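You operate a simulated robot arm through the tools that you are given. There is no shell and no other tool. Be economical: measure what you need, move in short steps, check, and stop when the job is done.

The job below is to be done with a simulated robot arm. You get a single attempt, and the scene is never put back.

JOB
Push the hook drawer shut. Open the wrench drawer, take the wrench socket with the smallest size on its label from the side bench top and put it in the inside of the wrench drawer and shut the drawer again. Open the packing drawer one, put the data plate on the stillage shelf away in the inside of the packing drawer one and shut the one again. Put one of the round drifts from the stillage shelf on the upper shelf of the jack bench. Fetch the go gauge and stand it on the blue pad. Put the shackle on the wheel bench away on the trolley top. Take the green round brush and put it in the kit tray. Take the ram eight and leave it on top of the tape roll. Take the wrench and put it on the top of the grey table. Put the hex valve marked "1" from the top of the jack bench on the top of the white table and the hex valve that says "3" on top of the sanding block. Open the cart drawer. Do these in any order. Set down upright: wrench socket, round drift, go gauge.
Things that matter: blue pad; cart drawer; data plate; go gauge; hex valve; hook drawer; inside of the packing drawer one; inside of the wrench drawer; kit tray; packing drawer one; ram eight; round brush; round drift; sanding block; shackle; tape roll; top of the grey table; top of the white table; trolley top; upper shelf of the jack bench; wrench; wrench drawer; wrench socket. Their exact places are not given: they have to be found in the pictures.

The check looks at the end state, three seconds after you hand in, the way a careful person would. Anything else that was tipped, shoved, dropped, spilled or broken makes it a failure.

ROBOT AND FRAMES
A 6-joint arm with a fingered hand on a trunk, on a base that drives. Base frame: it is fixed to the floor where the robot stands at the start and does not move with it; the origin is under the middle of the robot, x ahead of it, y to its left, z up; the surface under the hand at the start is at about z = 0.457. Lengths are in m, angles in degrees, forces in N, time in s.
With the tool pointing down near the work surface it reaches from about 0.48 to 0.94 m from the robot's upright axis, wherever it stands. Its first joint turns from -166.0 to 166.0 degrees. Places, roughly: blue pad (8x8x3 cm) [7.1, 4.8, 0.9]; cart drawer [0.6, 7.1, 0.7]; data plate [5.5, 3.75, 1]; go gauge [7, 5, 1]; hex valve [4, 6.75, 0.75]; hook drawer [0.7, -0.2, 0.5]; inside of the packing drawer one [2.5, 11, 0.6]; inside of the wrench drawer [4.1, 1.8, 0.6]; kit tray [4, 1.75, 1]; packing drawer one [2.5, 10.9, 0.7]; ram eight [5.25, 7.25, 1]; round drift [5.75, 4, 1]; sanding block (10x6x5 cm) [4.2, 6.6, 0.8]; shackle [7, 5, 1]; tape roll (11x11x5 cm) [4, 9.4, 1.3]; top of the grey table [1.3, 6.3, 0.8]; top of the white table [1.5, 8.9, 0.8]; trolley top [-9, 8.7, 0.8]; upper shelf of the jack bench (148x13 cm) [4.1, 6.72, 1.36]; wrench (24x4x2 cm) [4.3, 6.3, 1.4]; wrench drawer [4, 1.8, 0.6]; wrench socket [3.5, 1.25, 1]. Payload 5 kg.
The tool frame sits at the grasp point between the pads (the TCP): z along the fingers, y along the line on which they close. The tips reach 0.043 m beyond it. Largest opening 0.144 m; the body of the gripper starts 0.05 m behind the TCP. The gripper is a hand of 5 fingers: y runs from the thumb to the fingers, the wrist lies at [-0.021, -0.133, -0.233] in the tool frame, and closing takes about 1.5 s.
Orientation is that of the tool frame in the base frame, as a unit quaternion [w, x, y, z]. With the fingers straight down and the wrist toward the robot, the tool's x, y and z point along [0, 1, 0], [1, 0, 0] and [0, 0, -1] of the base frame.

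CONTROLS
- The arm moves only by the tool nudge_tool. Its argument "targets" is one flat list of numbers, 7 for each row, row after row: the turn, a rotation vector about the base's x, y, z in degrees, then the shift along the base's x, y, z in m, then the gripper command, from -1 (shut) to 1 (fully open), values between in proportion. In form: [rx, ry, rz, tx, ty, tz, jaw, rx, ry, rz, tx, ty, tz, jaw, ...]. A call has 1 to 8 rows; each row shifts and turns the commanded pose from where the row before left it. Each row takes 0.2 s and may step no farther than 0.05 m and 8.6 degrees from the row before; otherwise, or with a gripper value out of range, the whole call is refused. Where a pose cannot be reached the arm comes as near as it can. A force on the tool above 40 N (or 10 N above the force at the start of the call, whichever is more), or a blocked arm, ends the call early, and 0.2 s more pass. Each finger travels about 0.072 m/s and halts on what it meets, pressing with about 31 N; the grip force reading is that of the motor and also rises with nothing between the fingers. The clock runs only during rows and for 0.2 s after the last one: add rows that do not move to give the fingers time. It gives the time, the measured TCP pose, the force on the tool (base axes), the opening and the grip force at its end, in the units of the frame above (readings bear some noise), with the torque about the TCP (base axes, N m) and any sound that the robot's microphone picked up.
- Cameras (640 x 400 px; columns grow to the right, rows downward): "scene" is now at [0.0057, 0.1142, 1.3461]; the picture's right is [-0.53, -0.85, 0.00], its down [-0.63, 0.39, -0.67] and it looks along [0.57, -0.35, -0.74] (base axes); focal length 282 px, centre (320, 200). "wrist" rides on the gripper at [0.086, -0.108, -0.168] in the tool frame; the picture's right is [-0.80, 0.28, -0.53], its down [-0.54, -0.73, 0.42] and it looks along [-0.27, 0.63, 0.73] (tool axes); focal length 275 px, centre (320, 200).
- capture(camera): a new picture of that camera. The clock stands still meanwhile.
- lift_body(by): slides the trunk up (or, below 0, down) by that many m; the arm and the scene camera ride with it, the base frame stays. It gives what a move gives, with no picture.
- roll_base(legs): drives the robot by 1 to 6 legs, each [ahead, left, turn to the left] in m, m and degrees, along the robot's own axes; the way and the turn of a leg run together, so that a leg with both is an arc; at most 1.5 m and 180 degrees a leg. The arm and the cameras ride along, it lands a little off, and it stops where it bumps. It gives what a move gives.
- preshape(shape): the hand has 5 fingers and takes this shape, open, in about a second: jaw (thumb against the fingers, like two jaws); tri (thumb and two fingers); tip (a fingertip pinch); poke (one finger out to press); point (the index stretched); flat (the hand flat); cup (the hand cupped); fist (a fist). The gripper value then closes the fingers along that shape, each until it touches; the sizes above hold for jaw. It gives what a move gives, with no picture.
- head_to(pan, tilt): turns the head with the scene camera to pan (to the left, within 155 degrees either way) and tilt (down, from -29 to 69), counted from straight ahead of the robot. It gives what a move gives.
- point_at(camera, pixels): for up to 12 pixels [column, row] of the newest picture of that camera ("zoom" is the newest enlarged one), the place [x, y, z] in the base frame of the surface seen there, good to about 0.002 m. The clock stands still meanwhile.
- inspect(camera, box): a new picture of the part [left, top, right, bottom] of that camera's present view, enlarged. The clock stands still meanwhile.
- finish_job(): hands the job in; it is judged then, once.

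Work in short steps. Measure before you move; look again where a grasp or a placing could have gone wrong, and mend it. You have 392 turns and 360 pictures in all, those below and enlarged ones among them. Open the gripper and draw the arm clear of the work before you hand the job in, unless the task says otherwise.

The tools are called as a command line: name --argument value ..., lists and objects as JSON in quotes. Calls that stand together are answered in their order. nudge_tool: Moves the arm, as the interface text tells. Its arguments: {"type":"object","properties":{"targets":{"type":"array","items":{"type":"number"}}},"required":["targets"]} The other tools are called the same way: lift_body (by) slides the trunk up or down; preshape (shape) gives the hand a shape; roll_base (legs) drives the base; head_to (pan, tilt) turns the head that bears the scene camera; capture (camera) takes a picture; point_at (camera, pixels) gives the place of the surface under pixels of a picture; inspect (camera, box) takes an enlarged picture of a part of a camera's view; finish_job () hands the job in.

At the start:

```text
time_s: 0.0
position: [0.5033, -0.2349, 0.8781]
tool_rot: [0.0, 0.707, 0.707, 0.0]
wrist_force: [0.1, 0.5, 0.0]
ft_torque: [-0.02, -0.02, 0.03]
opening: 0.1434
grasp_force: 0.0
shape: jaw
trunk travel left (down, up): [-0.275, 0.315]
robot x, y, heading: [-0.0006, -0.0005, -0.0]
head pan, tilt: [-31.8, 48.1]
```

scene: 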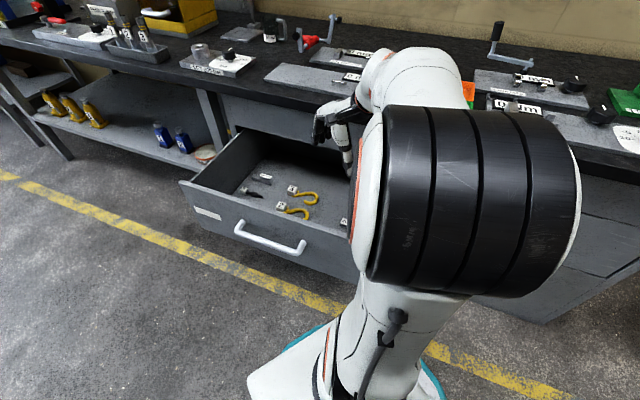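
wrist: 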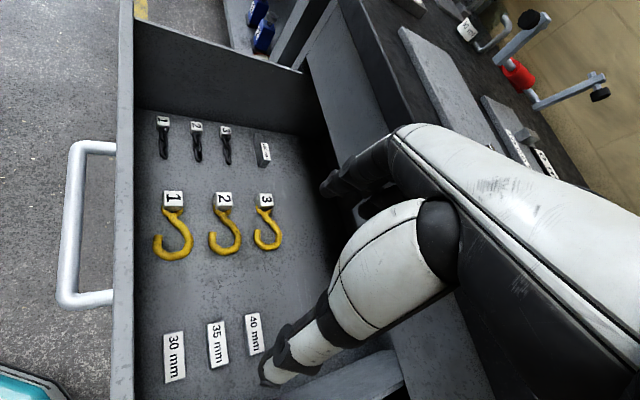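

The hook drawer stands open in front of me, with its handle near scene pixel (270,240). I measure the handle, the drawer front and the bench edge.

point_at --camera "scene" --pixels '[[237, 228], [270, 243], [304, 250], [181, 183], [215, 195], [245, 130], [235, 105], [270, 207], [205, 212], [330, 128]]'

point_at --camera "wrist" --pixels '[[75, 220], [110, 147], [110, 297], [125, 200], [250, 300], [310, 60], [330, 40], [430, 60]]'

```text
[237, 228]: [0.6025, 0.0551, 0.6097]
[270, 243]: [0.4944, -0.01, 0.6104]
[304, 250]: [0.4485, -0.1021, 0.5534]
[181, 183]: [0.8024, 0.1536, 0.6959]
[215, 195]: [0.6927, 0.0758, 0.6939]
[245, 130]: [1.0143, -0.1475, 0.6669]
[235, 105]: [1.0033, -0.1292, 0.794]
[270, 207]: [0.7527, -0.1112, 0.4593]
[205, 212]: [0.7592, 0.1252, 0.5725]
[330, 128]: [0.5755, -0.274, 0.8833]
```

```text
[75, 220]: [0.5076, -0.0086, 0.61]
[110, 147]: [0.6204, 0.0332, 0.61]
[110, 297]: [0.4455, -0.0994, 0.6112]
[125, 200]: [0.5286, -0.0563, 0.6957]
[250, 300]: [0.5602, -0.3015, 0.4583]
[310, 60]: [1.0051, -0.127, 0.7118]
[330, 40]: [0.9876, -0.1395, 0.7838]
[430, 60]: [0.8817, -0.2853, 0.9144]
```

The drawer opens along about (-0.605, 0.796) and is out by roughly 0.33 m. Before moving the base I look to the left and ahead for obstacles.

head_to --pan 60 --tilt 25

capture --camera "scene"

head_to --pan 140 --tilt 25

capture --camera "scene"

```text
time_s: 1.7
position: [0.5046, -0.2357, 0.8772]
tool_rot: [0.0, 0.707, 0.707, 0.0]
wrist_force: [0.4, 0.4, -0.2]
ft_torque: [-0.01, -0.01, -0.02]
opening: 0.1437
grasp_force: 0.1
shape: jaw
trunk travel left (down, up): [-0.275, 0.315]
robot x, y, heading: [0.0017, 0.0007, -0.1]
head pan, tilt: [60.0, 25.0]
```

```text
357 pictures are left
```

scene: 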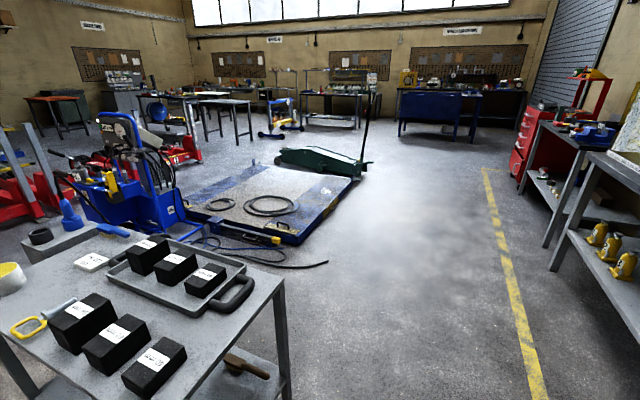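

```text
time_s: 3.2
position: [0.5038, -0.2348, 0.879]
tool_rot: [0.0, 0.708, 0.707, 0.0]
wrist_force: [0.2, 0.2, -0.3]
ft_torque: [0.0, 0.01, -0.02]
opening: 0.1435
grasp_force: 0.0
shape: jaw
trunk travel left (down, up): [-0.275, 0.315]
robot x, y, heading: [-0.0002, -0.0004, -0.1]
head pan, tilt: [140.0, 25.0]
```

```text
356 pictures are left
```

scene: 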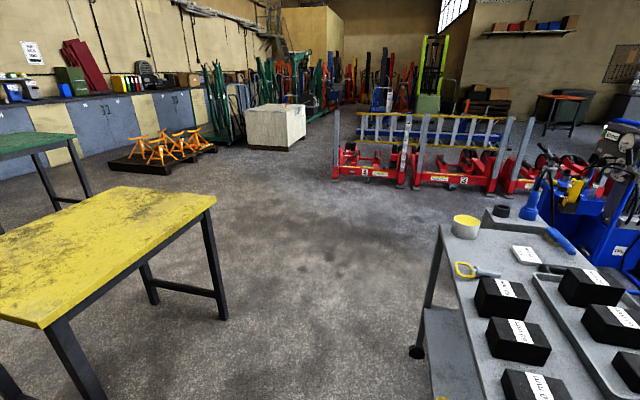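

A cart stands to the left at pixels (440,230)–(600,399). I measure it now, plus the yellow table corner, then look at 60° again.

point_at --camera "scene" --pixels '[[441, 229], [495, 213], [500, 380], [214, 199], [80, 360], [415, 352], [300, 300]]'

head_to --pan 60 --tilt 30

capture --camera "scene"

point_at --camera "scene" --pixels '[[283, 255], [205, 370], [130, 190], [10, 240], [330, 110], [270, 210], [490, 180], [520, 130], [440, 90], [335, 65], [225, 75]]'

```text
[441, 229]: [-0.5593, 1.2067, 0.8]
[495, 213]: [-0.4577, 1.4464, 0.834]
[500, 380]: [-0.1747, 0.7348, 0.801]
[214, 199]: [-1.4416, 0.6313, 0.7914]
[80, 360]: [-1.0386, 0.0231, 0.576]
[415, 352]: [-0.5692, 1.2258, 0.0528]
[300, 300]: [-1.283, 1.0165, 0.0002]
```

```text
time_s: 4.7
position: [0.5032, -0.2342, 0.877]
tool_rot: [0.0, 0.707, 0.707, 0.0]
wrist_force: [-0.8, -0.7, -0.9]
ft_torque: [0.01, 0.02, -0.03]
opening: 0.1437
grasp_force: 0.1
shape: jaw
trunk travel left (down, up): [-0.275, 0.315]
robot x, y, heading: [-0.0018, 0.0016, -0.3]
head pan, tilt: [60.0, 30.0]
```

```text
355 pictures are left
```

scene: 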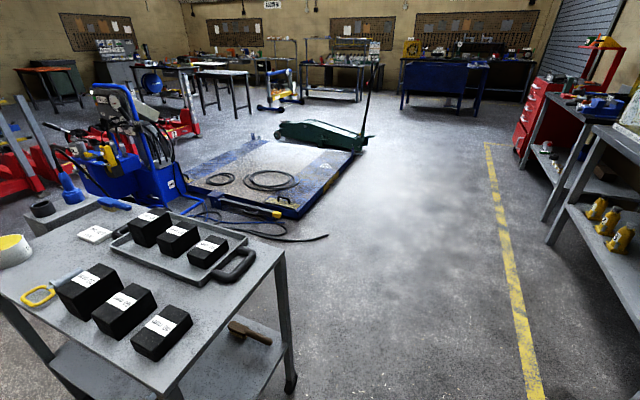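

```text
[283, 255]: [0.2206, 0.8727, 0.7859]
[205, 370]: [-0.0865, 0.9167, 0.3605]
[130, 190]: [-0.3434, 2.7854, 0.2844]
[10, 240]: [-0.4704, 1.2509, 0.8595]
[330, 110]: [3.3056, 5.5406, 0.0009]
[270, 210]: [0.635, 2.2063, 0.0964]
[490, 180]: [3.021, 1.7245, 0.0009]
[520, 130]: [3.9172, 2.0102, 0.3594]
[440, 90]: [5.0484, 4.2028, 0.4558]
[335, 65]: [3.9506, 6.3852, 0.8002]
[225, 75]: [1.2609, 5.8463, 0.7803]
```

The cart's nearest corner is at (0.22, 0.87), so there is room for only a small step back. I back off about 0.15 m along the drawer axis and close the hand so I can push the handle with the fingers.

roll_base --legs '[[-0.09, 0.12, 0]]'

head_to --pan -15 --tilt 50

nudge_tool --targets '[0, 0, 0, 0.015, 0.045, 0, -1, 0, 0, 0, 0.015, 0.045, 0, -1, 0, 0, 0, 0.01, 0.045, 0, -1, 0, 0, 0, 0.005, 0.045, 0, -1, 0, 0, 0, 0, 0, -0.03, -1, 0, 0, 0, 0, 0, -0.03, -1, 0, 0, 0, 0, 0, 0, -1]'

capture --camera "scene"

```text
time_s: 6.1
position: [0.4142, -0.1096, 0.8774]
tool_rot: [-0.001, 0.708, 0.707, 0.0]
wrist_force: [-0.2, -0.1, 0.4]
ft_torque: [-0.01, 0.02, -0.02]
opening: 0.1436
grasp_force: 0.1
shape: jaw
trunk travel left (down, up): [-0.275, 0.315]
robot x, y, heading: [-0.0894, 0.1246, 0.1]
head pan, tilt: [60.0, 30.0]
```

```text
time_s: 7.6
position: [0.4139, -0.1099, 0.8777]
tool_rot: [0.0, 0.707, 0.707, 0.001]
wrist_force: [0.5, -0.5, 0.1]
ft_torque: [0.02, 0.01, 0.0]
opening: 0.1438
grasp_force: 0.0
shape: jaw
trunk travel left (down, up): [-0.275, 0.315]
robot x, y, heading: [-0.0849, 0.1237, -0.2]
head pan, tilt: [-15.0, 50.0]
```

```text
time_s: 9.2
position: [0.4597, 0.0701, 0.8164]
tool_rot: [0.0, 0.706, 0.708, 0.0]
wrist_force: [0.2, 0.0, -0.1]
ft_torque: [0.0, -0.03, 0.02]
opening: 0.0001
grasp_force: 31.1
shape: jaw
trunk travel left (down, up): [-0.275, 0.315]
robot x, y, heading: [-0.0895, 0.1247, -0.1]
head pan, tilt: [-15.0, 50.0]
```

```text
354 pictures are left
```

scene: 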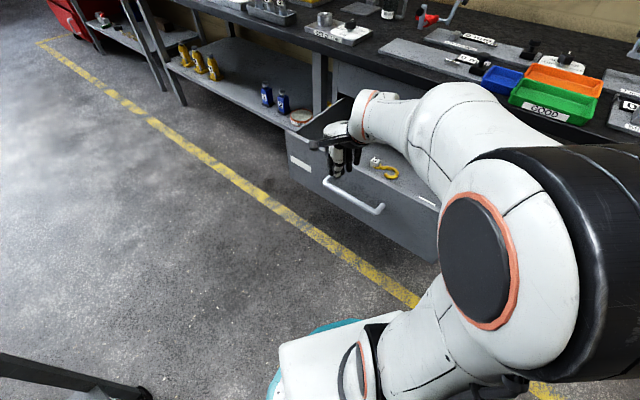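

The hand is in front of the handle, at p≈0.22 against 0.30 for the handle. I lower it to z≈0.60.

nudge_tool --targets '[0, 0, 0, 0, 0, -0.04, -1, 0, 0, 0, 0, 0, -0.04, -1, 0, 0, 0, 0, 0, -0.04, -1, 0, 0, 0, 0, 0, -0.04, -1, 0, 0, 0, 0, 0, -0.04, -1, 0, 0, 0, 0, 0, -0.016, -1]'

nudge_tool --targets '[0, 0, 0, 0.0182, -0.0239, 0, -1, 0, 0, 0, 0.0182, -0.0239, 0, -1, 0, 0, 0, 0.0182, -0.0239, 0, -1, 0, 0, 0, 0.0182, -0.0239, 0, -1, 0, 0, 0, 0.0182, -0.0239, 0, -1, 0, 0, 0, 0.0182, -0.0239, 0, -1]'

nudge_tool --targets '[0, 0, 0, 0.0182, -0.0239, 0, -1, 0, 0, 0, 0.0182, -0.0239, 0, -1, 0, 0, 0, 0.0182, -0.0239, 0, -1, 0, 0, 0, 0.0182, -0.0239, 0, -1, 0, 0, 0, 0.0182, -0.0239, 0, -1, 0, 0, 0, 0.0182, -0.0239, 0, -1]'

capture --camera "scene"

```text
time_s: 10.6
position: [0.4566, 0.0703, 0.6009]
tool_rot: [0.003, 0.697, 0.717, -0.006]
wrist_force: [1.1, -5.1, 0.8]
ft_torque: [0.41, 0.11, -0.09]
opening: 0.0001
grasp_force: 31.4
shape: jaw
trunk travel left (down, up): [-0.275, 0.315]
robot x, y, heading: [-0.0883, 0.1226, -0.1]
head pan, tilt: [-15.0, 50.0]
```

```text
time_s: 12.0
position: [0.5694, -0.0744, 0.6011]
tool_rot: [0.0, 0.707, 0.707, 0.0]
wrist_force: [0.2, 1.3, -0.1]
ft_torque: [-0.05, 0.01, -0.03]
opening: 0.0
grasp_force: 31.1
shape: jaw
trunk travel left (down, up): [-0.275, 0.315]
robot x, y, heading: [-0.0911, 0.1267, 0.1]
head pan, tilt: [-15.0, 50.0]
```

```text
time_s: 13.4
position: [0.6752, -0.2177, 0.6007]
tool_rot: [0.0, 0.708, 0.706, -0.001]
wrist_force: [-3.2, 1.5, 2.0]
ft_torque: [-0.24, -0.09, -0.2]
opening: 0.0001
grasp_force: 30.8
shape: jaw
trunk travel left (down, up): [-0.275, 0.315]
robot x, y, heading: [-0.0857, 0.1268, 0.0]
head pan, tilt: [-15.0, 50.0]
```

```text
353 pictures are left
```

scene: 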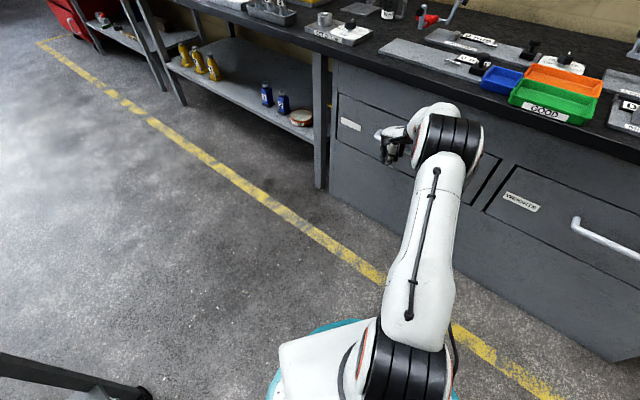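

The drawer is nearly in. I keep pushing gently until it stops.

nudge_tool --targets '[0, 0, 0, 0.0091, -0.012, 0, -1, 0, 0, 0, 0.0091, -0.012, 0, -1, 0, 0, 0, 0.0091, -0.012, 0, -1, 0, 0, 0, 0.0091, -0.012, 0, -1, 0, 0, 0, 0.0091, -0.012, 0, -1]'

capture --camera "scene"

```text
time_s: 13.9
position: [0.6852, -0.2243, 0.6002]
tool_rot: [-0.007, 0.705, 0.709, 0.003]
wrist_force: [-22.9, 13.7, 17.0]
ft_torque: [-1.08, -0.35, -1.05]
opening: 0.0
grasp_force: 30.8
shape: jaw
trunk travel left (down, up): [-0.275, 0.315]
robot x, y, heading: [-0.0896, 0.1236, 0.0]
head pan, tilt: [-15.0, 50.0]
stopped in row 2: the force on the tool passed its limit at 48 N (the readings are from after the stop); the commanded pose is now the measured one
```

```text
352 pictures are left
```

scene: 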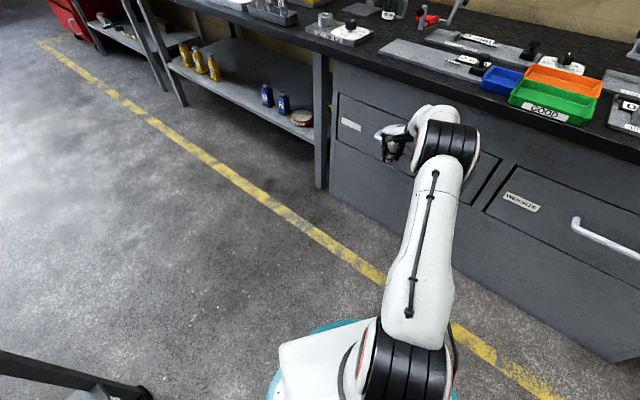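

The force built to 48 N, so it is probably shut. I compare the front plane with the frame and with the neighbouring closed drawer.

point_at --camera "scene" --pixels '[[350, 124], [360, 165], [334, 150], [505, 200], [560, 190], [345, 200], [470, 195]]'

nudge_tool --targets '[0, 0, 0, -0.0242, 0.0318, 0, -1, 0, 0, 0, -0.0242, 0.0318, 0, -1, 0, 0, 0, -0.0242, 0.0318, 0.02, -1, 0, 0, 0, -0.0242, 0.0318, 0.04, -1, 0, 0, 0, 0, 0, 0.04, -1, 0, 0, 0, 0, 0, 0.04, -1, 0, 0, 0, 0, 0, 0.04, -1, 0, 0, 0, 0, 0, 0.04, -1]'

capture --camera "scene"

```text
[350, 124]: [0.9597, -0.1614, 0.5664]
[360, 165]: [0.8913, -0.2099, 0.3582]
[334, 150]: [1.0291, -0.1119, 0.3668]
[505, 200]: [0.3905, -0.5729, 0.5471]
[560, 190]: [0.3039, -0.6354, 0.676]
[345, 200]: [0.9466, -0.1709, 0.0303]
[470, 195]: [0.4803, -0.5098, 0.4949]
```

```text
refused: row 4 steps farther than a row can; nothing moved
```

```text
351 pictures are left
```

scene: 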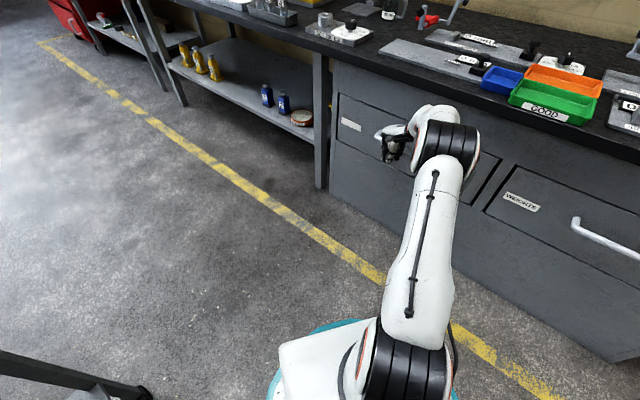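

The fronts are all flush (about 0.69 along the normal), so the hook drawer is shut. I back the hand out and raise it.

nudge_tool --targets '[0, 0, 0, -0.0242, 0.0318, 0, -1, 0, 0, 0, -0.0242, 0.0318, 0, -1, 0, 0, 0, -0.0242, 0.0318, 0.02, -1, 0, 0, 0, -0.0182, 0.0239, 0.035, -1, 0, 0, 0, 0, 0, 0.045, 0, 0, 0, 0, 0, 0, 0.045, 0, 0, 0, 0, 0, 0, 0.045, 0, 0, 0, 0, 0, 0, 0.045, 0]'

roll_base --legs '[[0, 0, -54.1], [0, 1.5, 0], [0, 1.4, 0]]'

head_to --pan 30 --tilt 30

capture --camera "scene"

```text
time_s: 15.7
position: [0.5942, -0.106, 0.8328]
tool_rot: [-0.006, 0.706, 0.708, 0.001]
wrist_force: [0.1, 0.5, -0.7]
ft_torque: [0.06, 0.05, 0.03]
opening: 0.0719
grasp_force: 0.0
shape: jaw
trunk travel left (down, up): [-0.275, 0.315]
robot x, y, heading: [-0.0879, 0.1211, 0.3]
head pan, tilt: [-15.0, 50.0]
```

```text
time_s: 17.6
position: [0.3597, -0.4296, 0.8223]
tool_rot: [-0.02, 0.875, 0.484, 0.004]
wrist_force: [-12.8, 11.2, -3.2]
ft_torque: [-0.16, -0.3, -0.56]
opening: 0.0723
grasp_force: 0.0
shape: jaw
trunk travel left (down, up): [-0.275, 0.315]
robot x, y, heading: [-0.0906, 0.1248, -32.6]
head pan, tilt: [-15.0, 50.0]
stopped in leg 1: the force on the tool passed its limit at 46 N (the readings are from after the stop); the commanded pose is now the measured one
```

```text
time_s: 18.7
position: [0.3599, -0.4313, 0.8241]
tool_rot: [-0.018, 0.875, 0.484, 0.005]
wrist_force: [-18.4, 15.6, -9.0]
ft_torque: [0.25, -0.3, -0.8]
opening: 0.0716
grasp_force: 0.0
shape: jaw
trunk travel left (down, up): [-0.275, 0.315]
robot x, y, heading: [-0.0886, 0.1284, -32.4]
head pan, tilt: [30.0, 30.0]
```

```text
350 pictures are left
```

scene: 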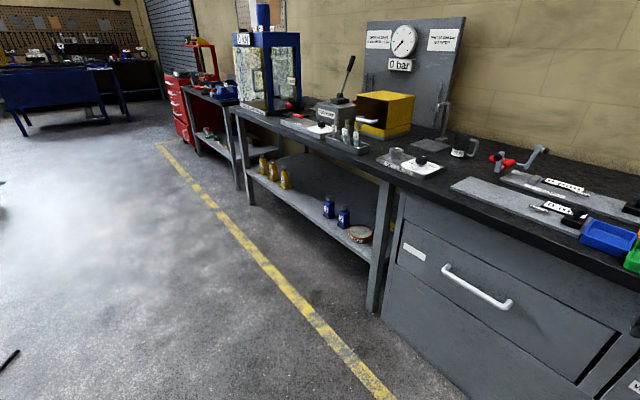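

The swinging hand touched the bench edge at about (0.36,-0.43). I turn back a little and look at what it met.

roll_base --legs '[[-0.02, 0, 8]]'

head_to --pan -25 --tilt 45

capture --camera "scene"

capture --camera "wrist"

```text
time_s: 19.8
position: [0.4156, -0.3536, 0.8246]
tool_rot: [-0.018, 0.84, 0.543, 0.003]
wrist_force: [-0.2, 0.4, -0.9]
ft_torque: [0.03, -0.01, -0.02]
opening: 0.0718
grasp_force: 0.1
shape: jaw
trunk travel left (down, up): [-0.275, 0.315]
robot x, y, heading: [-0.112, 0.1363, -24.3]
head pan, tilt: [30.0, 30.0]
```

```text
time_s: 21.0
position: [0.415, -0.3549, 0.8254]
tool_rot: [-0.018, 0.84, 0.543, 0.003]
wrist_force: [0.8, 0.0, 0.1]
ft_torque: [-0.04, 0.0, -0.02]
opening: 0.072
grasp_force: 0.1
shape: jaw
trunk travel left (down, up): [-0.275, 0.315]
robot x, y, heading: [-0.1079, 0.1349, -24.5]
head pan, tilt: [-25.0, 45.0]
```

```text
349 pictures are left
```

scene: 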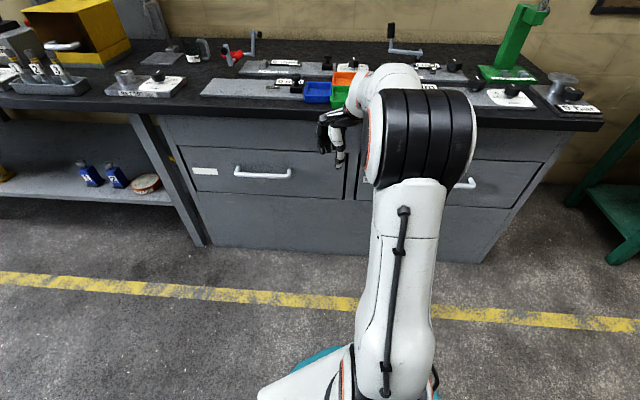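

```text
348 pictures are left
```

wrist: 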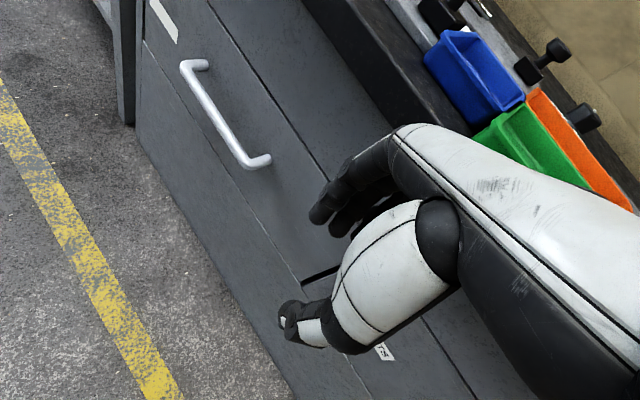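

The fingers only met the bench edge, and the trays look undisturbed. I pull the hand in toward the robot and raise it for driving.

nudge_tool --targets '[0, 0, 0, -0.032, 0.03, 0.02, 0, 0, 0, 0, -0.032, 0.03, 0.02, 0, 0, 0, 0, -0.032, 0.03, 0.02, 0, 0, 0, 0, -0.032, 0.03, 0.02, 0, 0, 0, 0, -0.02, 0.02, 0.04, 0, 0, 0, 0, 0, 0, 0.05, 0, 0, 0, 0, 0, 0, 0.05, 0]'

roll_base --legs '[[0, 0, -29.6], [0, 1.5, 0], [0, 1.4, 0]]'

head_to --pan 20 --tilt 30

capture --camera "scene"

```text
time_s: 22.6
position: [0.2669, -0.2138, 1.0414]
tool_rot: [-0.019, 0.839, 0.544, 0.003]
wrist_force: [-0.3, 0.2, 0.0]
ft_torque: [0.01, -0.01, 0.02]
opening: 0.0718
grasp_force: 0.0
shape: jaw
trunk travel left (down, up): [-0.275, 0.315]
robot x, y, heading: [-0.108, 0.1342, -24.9]
head pan, tilt: [-25.0, 45.0]
```

```text
time_s: 37.9
position: [2.3726, 1.3159, 1.0432]
tool_rot: [-0.016, 0.952, 0.306, 0.008]
wrist_force: [0.2, 0.3, 0.3]
ft_torque: [-0.02, -0.02, 0.0]
opening: 0.0719
grasp_force: 0.2
shape: jaw
trunk travel left (down, up): [-0.275, 0.315]
robot x, y, heading: [2.2265, 1.8064, -54.5]
head pan, tilt: [-25.0, 45.0]
```

```text
time_s: 39.0
position: [2.3733, 1.3159, 1.0428]
tool_rot: [-0.016, 0.952, 0.307, 0.007]
wrist_force: [-0.1, -0.4, 0.0]
ft_torque: [0.01, -0.02, -0.01]
opening: 0.072
grasp_force: 0.0
shape: jaw
trunk travel left (down, up): [-0.275, 0.315]
robot x, y, heading: [2.2239, 1.8041, -54.7]
head pan, tilt: [20.0, 30.0]
```

```text
347 pictures are left
```

scene: 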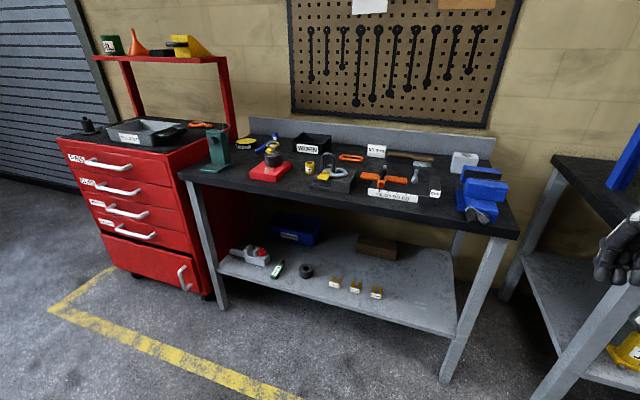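

The red cabinet and side bench are in view. I enlarge each to read the labels.

inspect --camera "scene" --box '[60, 100, 240, 220]'

inspect --camera "scene" --box '[220, 120, 520, 310]'

```text
3.33 times, centred on (150, 160) of scene
```

zoom: 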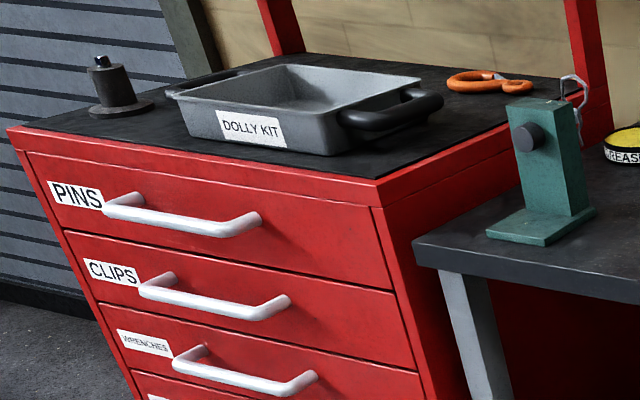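

```text
2.11 times, centred on (370, 215) of scene
```

zoom: 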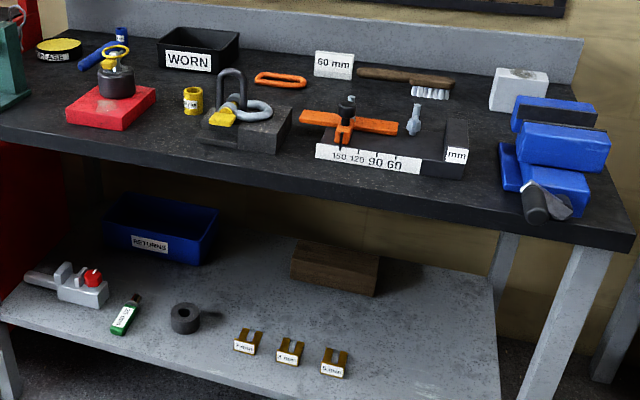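

The cabinet carries the "DOLLY KIT" tray and a "WRENCHES" third drawer. I measure the geometry of both.

inspect --camera "scene" --box '[80, 160, 220, 260]'

point_at --camera "scene" --pixels '[[180, 177], [515, 237], [161, 153], [60, 140], [129, 212], [92, 187], [110, 207], [147, 215], [165, 200], [150, 120], [310, 165], [436, 185]]'

```text
4.00 times, centred on (150, 210) of scene
```

zoom: 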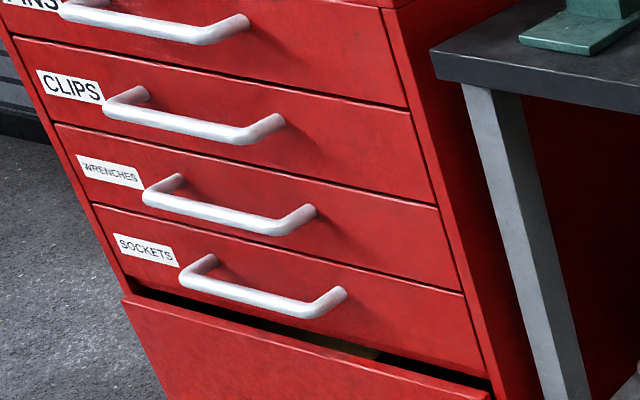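

```text
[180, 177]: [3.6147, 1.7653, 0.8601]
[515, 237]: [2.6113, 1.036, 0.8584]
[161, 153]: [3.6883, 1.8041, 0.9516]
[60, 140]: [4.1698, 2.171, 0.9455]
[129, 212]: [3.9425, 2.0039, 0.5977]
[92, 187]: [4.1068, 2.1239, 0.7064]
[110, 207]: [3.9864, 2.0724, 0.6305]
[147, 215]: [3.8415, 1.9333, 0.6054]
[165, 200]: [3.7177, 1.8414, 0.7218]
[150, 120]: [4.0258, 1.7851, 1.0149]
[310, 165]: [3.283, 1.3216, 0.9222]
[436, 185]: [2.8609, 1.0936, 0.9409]
```

Bench front sits at p≈0.69 and the cabinet front is in the same plane. I drive nearer to the middle of the side bench to read the small labels.

roll_base --legs '[[0.2, 0.5, 0.4]]'

head_to --pan 0 --tilt 40

capture --camera "scene"

capture --camera "wrist"

```text
time_s: 42.1
position: [2.8998, 1.4464, 1.0439]
tool_rot: [-0.016, 0.951, 0.309, 0.007]
wrist_force: [0.7, 0.0, 0.1]
ft_torque: [0.0, -0.02, -0.03]
opening: 0.0721
grasp_force: 0.0
shape: jaw
trunk travel left (down, up): [-0.275, 0.315]
robot x, y, heading: [2.7482, 1.9378, -54.3]
head pan, tilt: [20.0, 30.0]
```

```text
time_s: 43.0
position: [2.8996, 1.4459, 1.0437]
tool_rot: [-0.016, 0.951, 0.309, 0.007]
wrist_force: [0.2, 0.3, 0.4]
ft_torque: [-0.03, 0.02, 0.0]
opening: 0.072
grasp_force: 0.1
shape: jaw
trunk travel left (down, up): [-0.275, 0.315]
robot x, y, heading: [2.7465, 1.9365, -54.7]
head pan, tilt: [0.0, 40.0]
```

```text
343 pictures are left
```

scene: 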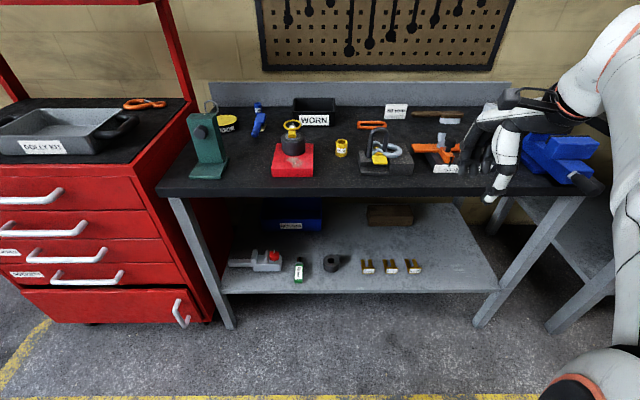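

```text
342 pictures are left
```

wrist: 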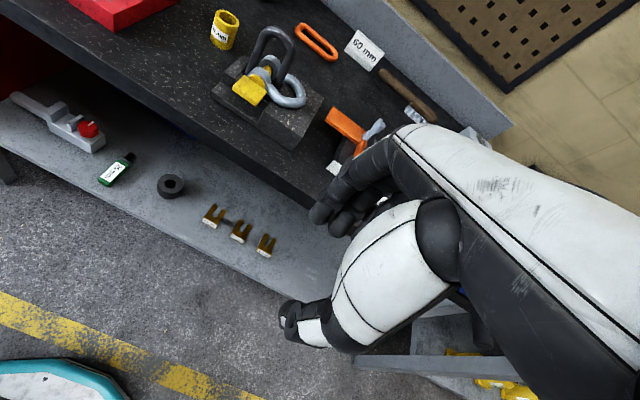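

I zoom in on the bench top to look for socket labels, in particular the yellow cylinder and the item at the V-block end.

inspect --camera "scene" --box '[320, 95, 480, 195]'

inspect --camera "wrist" --box '[190, 0, 450, 170]'

inspect --camera "scene" --box '[170, 85, 330, 185]'

```text
4.00 times, centred on (400, 145) of scene
```

zoom: 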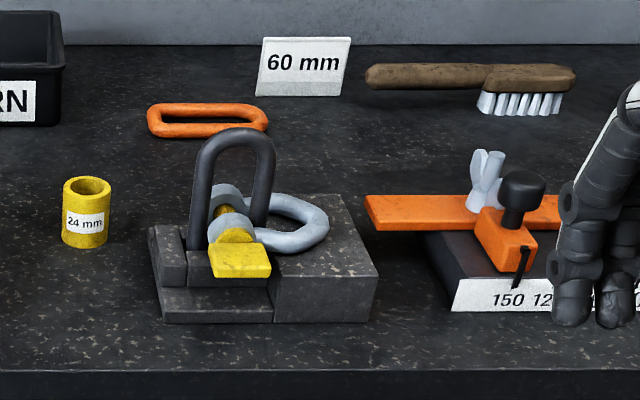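

```text
2.35 times, centred on (320, 85) of wrist
```

zoom: 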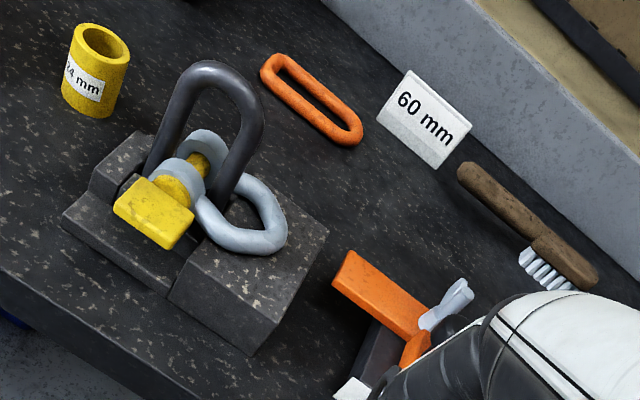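

```text
4.00 times, centred on (250, 135) of scene
```

zoom: 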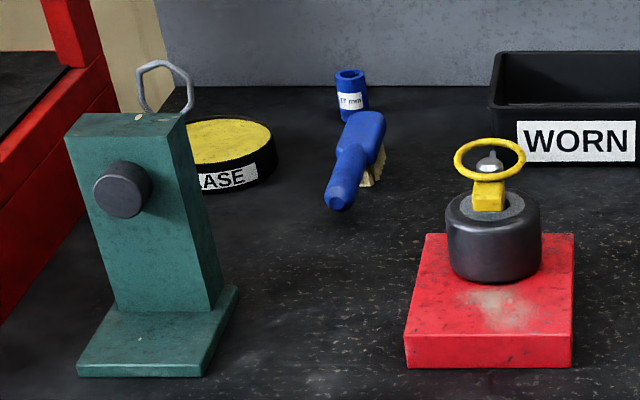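

Two sockets are visible: yellow "24 mm" and a blue one at the back. I raise the trunk to see behind the bin and the vise.

lift_body --by 0.3

head_to --pan 5 --tilt 55

capture --camera "scene"

inspect --camera "scene" --box '[200, 60, 360, 160]'

capture --camera "wrist"

```text
time_s: 46.0
position: [2.9002, 1.4469, 1.3428]
tool_rot: [-0.016, 0.951, 0.309, 0.007]
wrist_force: [0.9, -0.1, 0.1]
ft_torque: [0.0, 0.01, 0.01]
opening: 0.0721
grasp_force: 0.1
shape: jaw
trunk travel left (down, up): [-0.575, 0.015]
robot x, y, heading: [2.7478, 1.9344, -54.4]
head pan, tilt: [0.0, 40.0]
```

```text
time_s: 46.8
position: [2.8996, 1.4455, 1.3435]
tool_rot: [-0.016, 0.951, 0.309, 0.007]
wrist_force: [-1.0, 0.8, 0.3]
ft_torque: [-0.01, -0.01, 0.01]
opening: 0.0721
grasp_force: 0.1
shape: jaw
trunk travel left (down, up): [-0.575, 0.015]
robot x, y, heading: [2.752, 1.9383, -54.6]
head pan, tilt: [5.0, 55.0]
```

```text
338 pictures are left
```

scene: 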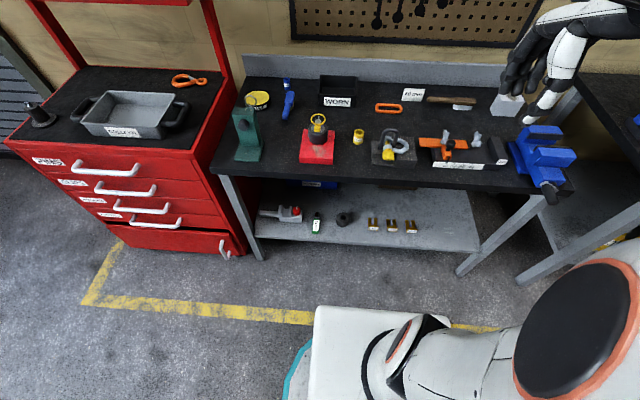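

```text
4.00 times, centred on (280, 110) of scene
```

zoom: 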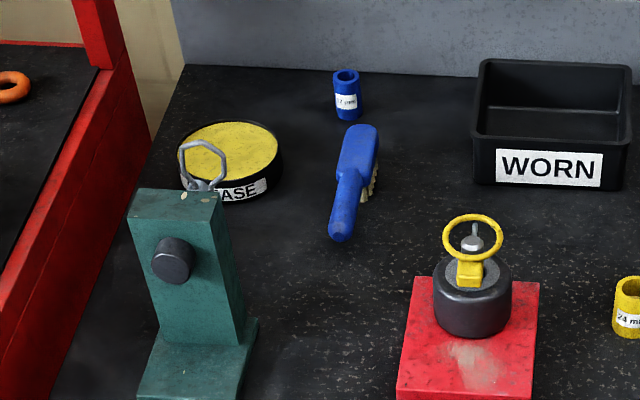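

```text
336 pictures are left
```

wrist: 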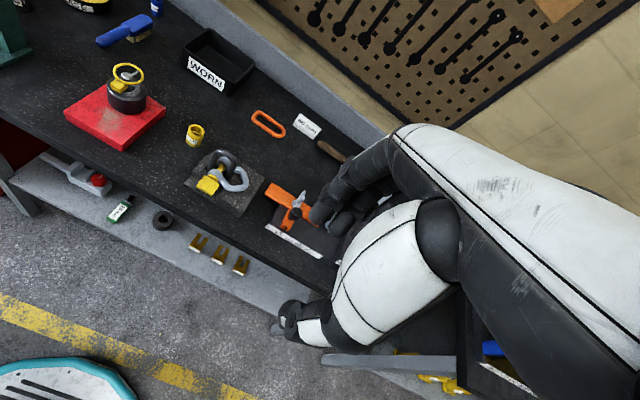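

I zoom tightly on the blue socket's label and on the area around the V-block and vise.

inspect --camera "scene" --box '[276, 72, 300, 96]'

inspect --camera "scene" --box '[400, 80, 580, 200]'

```text
16.00 times, centred on (288, 84) of scene
```

zoom: 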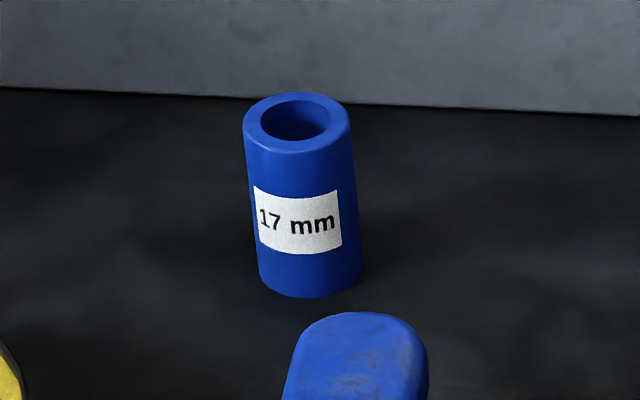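

```text
3.33 times, centred on (490, 140) of scene
```

zoom: 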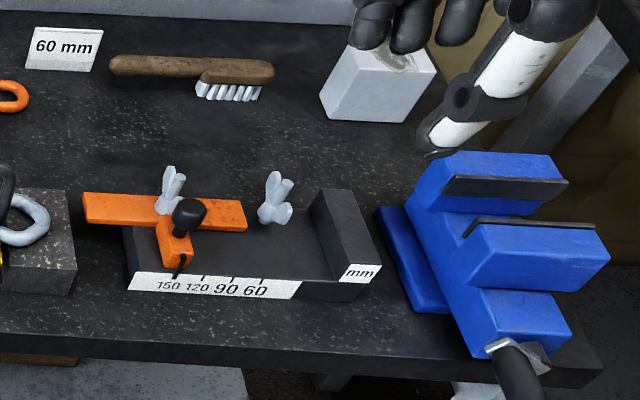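

Blue reads 17 mm, the smallest seen so far. I measure it and its neighbours.

point_at --camera "scene" --pixels '[[287, 80], [288, 84], [289, 90], [300, 80], [287, 110], [270, 70], [162, 207], [126, 207], [168, 208], [125, 112]]'

```text
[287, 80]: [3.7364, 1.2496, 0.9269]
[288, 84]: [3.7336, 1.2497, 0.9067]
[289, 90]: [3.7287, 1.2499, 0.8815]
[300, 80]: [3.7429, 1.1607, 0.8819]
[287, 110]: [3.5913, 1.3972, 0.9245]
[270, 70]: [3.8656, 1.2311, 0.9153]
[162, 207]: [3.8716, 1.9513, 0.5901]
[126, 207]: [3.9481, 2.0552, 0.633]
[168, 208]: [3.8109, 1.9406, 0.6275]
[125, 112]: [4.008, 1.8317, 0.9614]
```

The blue socket stands near (3.745,1.236), at the bench back. First I go in front of the cabinet to open the wrench drawer (third handle, z≈0.63).

roll_base --legs '[[-0.22, 0, 0], [0, 0.975, 0.3]]'

lift_body --by -0.3

head_to --pan 10 --tilt 45

capture --camera "scene"

capture --camera "wrist"

```text
time_s: 53.1
position: [3.5667, 2.2006, 1.3436]
tool_rot: [-0.016, 0.95, 0.312, 0.008]
wrist_force: [0.4, 0.5, 0.6]
ft_torque: [0.0, -0.01, 0.0]
opening: 0.0717
grasp_force: 0.1
shape: jaw
trunk travel left (down, up): [-0.575, 0.015]
robot x, y, heading: [3.4131, 2.6888, -53.9]
head pan, tilt: [5.0, 55.0]
```

```text
time_s: 56.1
position: [3.5672, 2.2007, 1.0432]
tool_rot: [-0.017, 0.95, 0.312, 0.007]
wrist_force: [-0.6, 0.7, -0.3]
ft_torque: [0.01, -0.01, 0.01]
opening: 0.0718
grasp_force: 0.1
shape: jaw
trunk travel left (down, up): [-0.275, 0.315]
robot x, y, heading: [3.4124, 2.6889, -53.9]
head pan, tilt: [5.0, 55.0]
```

```text
time_s: 56.9
position: [3.5671, 2.2005, 1.0437]
tool_rot: [-0.017, 0.95, 0.312, 0.007]
wrist_force: [-0.6, 0.2, -0.1]
ft_torque: [0.02, -0.01, -0.05]
opening: 0.0718
grasp_force: 0.0
shape: jaw
trunk travel left (down, up): [-0.275, 0.315]
robot x, y, heading: [3.4122, 2.6881, -54.1]
head pan, tilt: [10.0, 45.0]
```

```text
333 pictures are left
```

scene: 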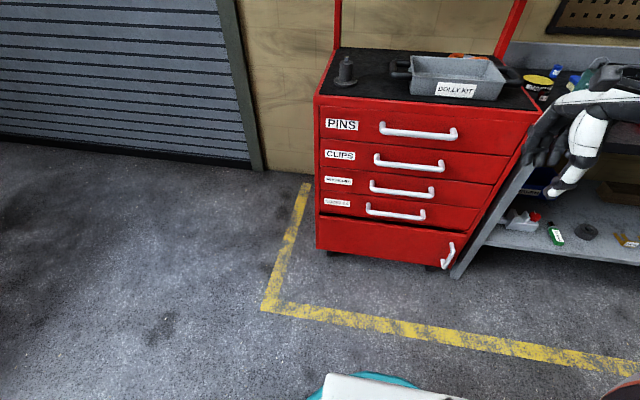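

```text
332 pictures are left
```

wrist: 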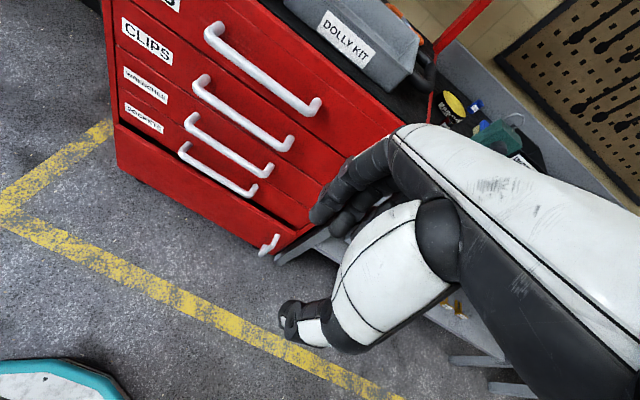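

The four handles are clear now. I measure the third one along its length and its neighbours.

point_at --camera "scene" --pixels '[[375, 189], [402, 192], [432, 195], [390, 168], [390, 212], [450, 130], [350, 190], [470, 190], [340, 229], [390, 230]]'

point_at --camera "wrist" --pixels '[[193, 128], [228, 152], [266, 175], [250, 120], [225, 178], [255, 85]]'

```text
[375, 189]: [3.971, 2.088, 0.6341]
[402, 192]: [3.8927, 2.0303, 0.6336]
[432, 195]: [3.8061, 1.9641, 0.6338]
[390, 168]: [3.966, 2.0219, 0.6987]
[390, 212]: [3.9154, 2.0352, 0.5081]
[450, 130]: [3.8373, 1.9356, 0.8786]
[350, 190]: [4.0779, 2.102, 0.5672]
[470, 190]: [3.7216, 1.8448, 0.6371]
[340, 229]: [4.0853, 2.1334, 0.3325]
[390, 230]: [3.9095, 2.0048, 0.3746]
```

```text
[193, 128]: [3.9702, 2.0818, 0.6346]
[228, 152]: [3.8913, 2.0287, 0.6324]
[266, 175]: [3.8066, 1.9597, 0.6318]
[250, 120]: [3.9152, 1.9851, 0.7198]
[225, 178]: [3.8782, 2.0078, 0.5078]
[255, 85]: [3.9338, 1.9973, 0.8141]
```

The third bar's centre is (3.891,2.030,0.633), and its axis runs along L. I tip the hand forward 90° so the fingers point at the drawer and close vertically, and line it up.

nudge_tool --targets '[-6.9, -4.98, 0, 0.0122, 0.0088, 0, 0, -6.9, -4.98, 0, 0.0122, 0.0088, 0, 0, -6.9, -4.98, 0, 0.0122, 0.0088, 0, 0, -6.9, -4.98, 0, 0.0122, 0.0088, 0, 0, -6.9, -4.98, 0, 0.0122, 0.0088, 0, 0, -6.9, -4.98, 0, 0.0122, 0.0088, 0, 0, -6.9, -4.98, 0, 0.0122, 0.0088, 0, 0, -6.9, -4.98, 0, 0.0122, 0.0088, 0, 0]'

nudge_tool --targets '[-6.9, -4.98, 0, 0.0122, 0.0088, 0, 0, -6.9, -4.98, 0, 0.0122, 0.0088, 0, 0, -4, -2.9, 0, 0.0122, 0.0088, 0, 0, 0, 0, 0, 0, 0, -0.04, 0, 0, 0, 0, 0, 0, -0.04, 0, 0, 0, 0, 0, 0, -0.04, 0]'

lift_body --by -0.25

capture --camera "scene"

```text
time_s: 57.9
position: [3.6496, 2.2249, 0.9741]
tool_rot: [0.19, 0.917, 0.328, 0.127]
wrist_force: [-0.1, -0.5, -0.1]
ft_torque: [0.03, 0.03, 0.03]
opening: 0.072
grasp_force: 0.1
shape: jaw
trunk travel left (down, up): [-0.275, 0.315]
robot x, y, heading: [3.4137, 2.6871, -53.8]
head pan, tilt: [10.0, 45.0]
stopped in row 5: the arm was blocked; the commanded pose is now the measured one
```

```text
time_s: 59.3
position: [3.6983, 2.1831, 0.8908]
tool_rot: [0.368, 0.855, 0.32, 0.177]
wrist_force: [0.0, 0.4, 1.7]
ft_torque: [-0.01, 0.05, -0.05]
opening: 0.0716
grasp_force: 0.1
shape: jaw
out of reach, approached as far as the arm can: row 3, 4, 5, 6
trunk travel left (down, up): [-0.275, 0.315]
robot x, y, heading: [3.4127, 2.6882, -53.8]
head pan, tilt: [10.0, 45.0]
```

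```text
time_s: 61.9
position: [3.6981, 2.1832, 0.6408]
tool_rot: [0.367, 0.856, 0.319, 0.175]
wrist_force: [-1.2, 0.2, 0.2]
ft_torque: [0.01, -0.01, -0.02]
opening: 0.0717
grasp_force: 0.1
shape: jaw
trunk travel left (down, up): [-0.025, 0.565]
robot x, y, heading: [3.4114, 2.6854, -53.8]
head pan, tilt: [10.0, 45.0]
```

```text
331 pictures are left
```

scene: 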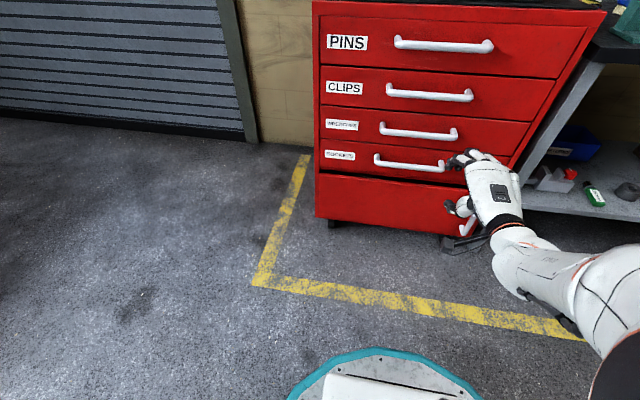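

The hand now points about 48° down and forward, which also suits hooking the bar from above. I fix the yaw and approach to about 8 cm from the bar with a narrower opening.

nudge_tool --targets '[0, 0, -1.65, 0.0395, -0.0264, 0.0115, -0.3, 0, 0, -1.65, 0.0395, -0.0264, 0.0115, -0.3, 0, 0, -1.65, 0.0395, -0.0264, 0.0115, -0.3, 0, 0, -1.65, 0.0395, -0.0264, 0.0115, -0.3, 0, 0, 0, 0, 0, 0, -0.3]'

capture --camera "scene"

capture --camera "wrist"

```text
time_s: 63.1
position: [3.8433, 2.0668, 0.6995]
tool_rot: [0.371, 0.872, 0.275, 0.16]
wrist_force: [-0.1, -0.5, 0.3]
ft_torque: [-0.01, -0.01, 0.01]
opening: 0.0507
grasp_force: 0.0
shape: jaw
out of reach, approached as far as the arm can: row 3, 4
trunk travel left (down, up): [-0.025, 0.565]
robot x, y, heading: [3.409, 2.6871, -53.8]
head pan, tilt: [10.0, 45.0]
```

```text
330 pictures are left
```

scene: 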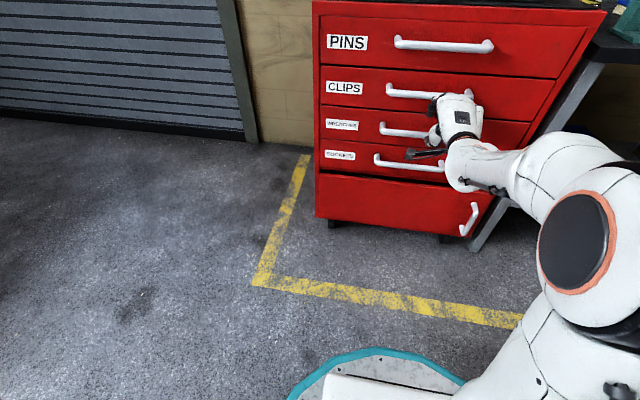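

```text
329 pictures are left
```

wrist: 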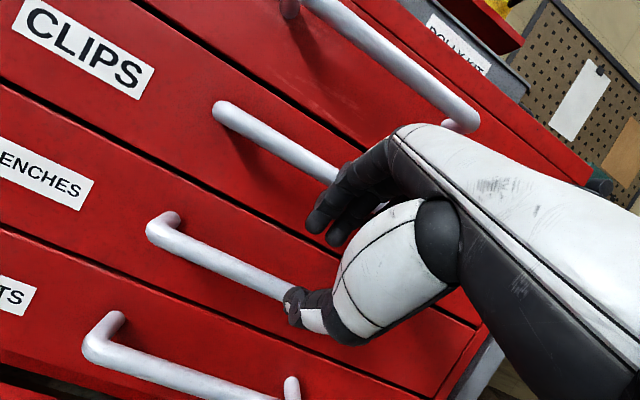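

The fingers are between the CLIPS and WRENCHES handles. I advance diagonally so that the bar comes between fingers and thumb.

nudge_tool --targets '[0, 0, 0, 0.0103, -0.008, -0.0125, -0.3, 0, 0, 0, 0.0103, -0.008, -0.0125, -0.3, 0, 0, 0, 0.0103, -0.008, -0.0125, -0.3, 0, 0, 0, 0.0103, -0.008, -0.0125, -0.3, 0, 0, 0, 0, 0, 0, -0.3]'

capture --camera "wrist"

inspect --camera "scene" --box '[360, 70, 520, 190]'

```text
time_s: 63.6
position: [3.8413, 2.0505, 0.6885]
tool_rot: [0.371, 0.873, 0.275, 0.159]
wrist_force: [-16.7, 26.4, -2.5]
ft_torque: [-1.42, -0.88, -0.45]
opening: 0.047
grasp_force: 0.1
shape: jaw
out of reach, approached as far as the arm can: row 1, 2
trunk travel left (down, up): [-0.025, 0.565]
robot x, y, heading: [3.4104, 2.6922, -54.1]
head pan, tilt: [10.0, 45.0]
stopped in row 2: the force on the tool passed its limit at 51 N (the readings are from after the stop); the commanded pose is now the measured one
```

```text
328 pictures are left
```

wrist: 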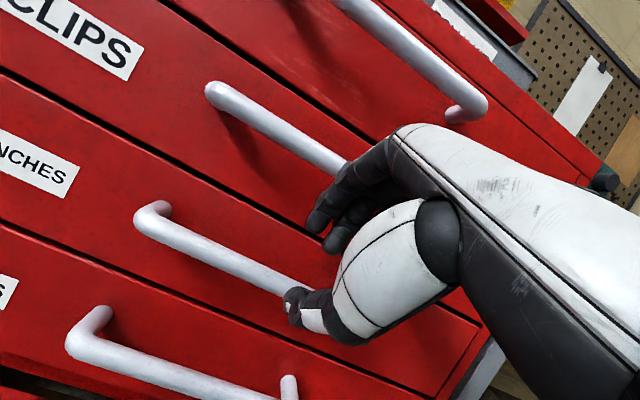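

```text
3.33 times, centred on (440, 130) of scene
```

zoom: 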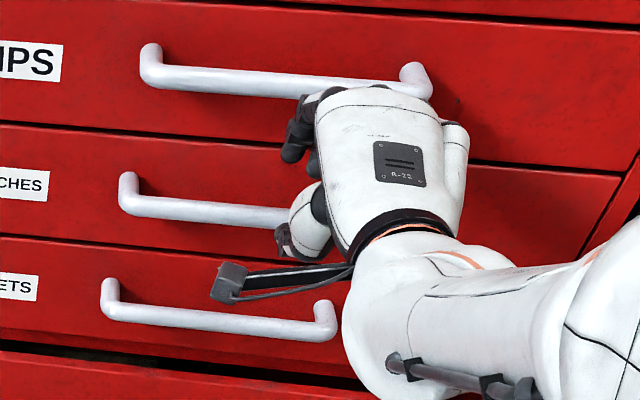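

The knuckles met the CLIPS handle. I back off, raise the hand, and try to roll it 180° about its finger axis so that the wrist comes from above and the thumb is on top.

nudge_tool --targets '[0, 0, 0, -0.027, 0.037, 0, -0.3, 0, 0, 0, -0.027, 0.037, 0, -0.3, 0, 0, 0, -0.027, 0.037, 0, -0.3, 0, 0, 0, -0.02, 0.027, 0.03, -0.3]'

lift_body --by 0.3

nudge_tool --targets '[4.1, -4.75, -5.7, 0, 0, 0, 0, 4.1, -4.75, -5.7, 0, 0, 0, 0, 4.1, -4.75, -5.7, 0, 0, 0, 0, 4.1, -4.75, -5.7, 0, 0, 0, 0, 4.1, -4.75, -5.7, 0, 0, 0, 0, 4.1, -4.75, -5.7, 0, 0, 0, 0, 4.1, -4.75, -5.7, 0, 0, 0, 0, 4.1, -4.75, -5.7, 0, 0, 0, 0]'

```text
time_s: 64.6
position: [3.7431, 2.1893, 0.7181]
tool_rot: [0.37, 0.874, 0.274, 0.158]
wrist_force: [0.2, -0.4, -0.4]
ft_torque: [0.0, -0.04, 0.03]
opening: 0.0504
grasp_force: 0.1
shape: jaw
trunk travel left (down, up): [-0.025, 0.565]
robot x, y, heading: [3.4139, 2.6881, -53.8]
head pan, tilt: [10.0, 45.0]
```

```text
time_s: 67.6
position: [3.7416, 2.1885, 1.0196]
tool_rot: [0.371, 0.873, 0.274, 0.158]
wrist_force: [-0.2, 1.3, 0.7]
ft_torque: [0.01, 0.0, -0.02]
opening: 0.0505
grasp_force: 0.1
shape: jaw
trunk travel left (down, up): [-0.325, 0.265]
robot x, y, heading: [3.4135, 2.6944, -53.9]
head pan, tilt: [10.0, 45.0]
```

```text
time_s: 69.4
position: [3.5301, 2.14, 0.9603]
tool_rot: [0.179, 0.898, -0.225, 0.332]
wrist_force: [-0.4, 0.2, 0.0]
ft_torque: [0.01, -0.06, 0.01]
opening: 0.0718
grasp_force: 0.1
shape: jaw
out of reach, approached as far as the arm can: row 2, 3, 4, 5, 6, 7, 8
trunk travel left (down, up): [-0.325, 0.265]
robot x, y, heading: [3.4112, 2.6918, -53.8]
head pan, tilt: [10.0, 45.0]
```

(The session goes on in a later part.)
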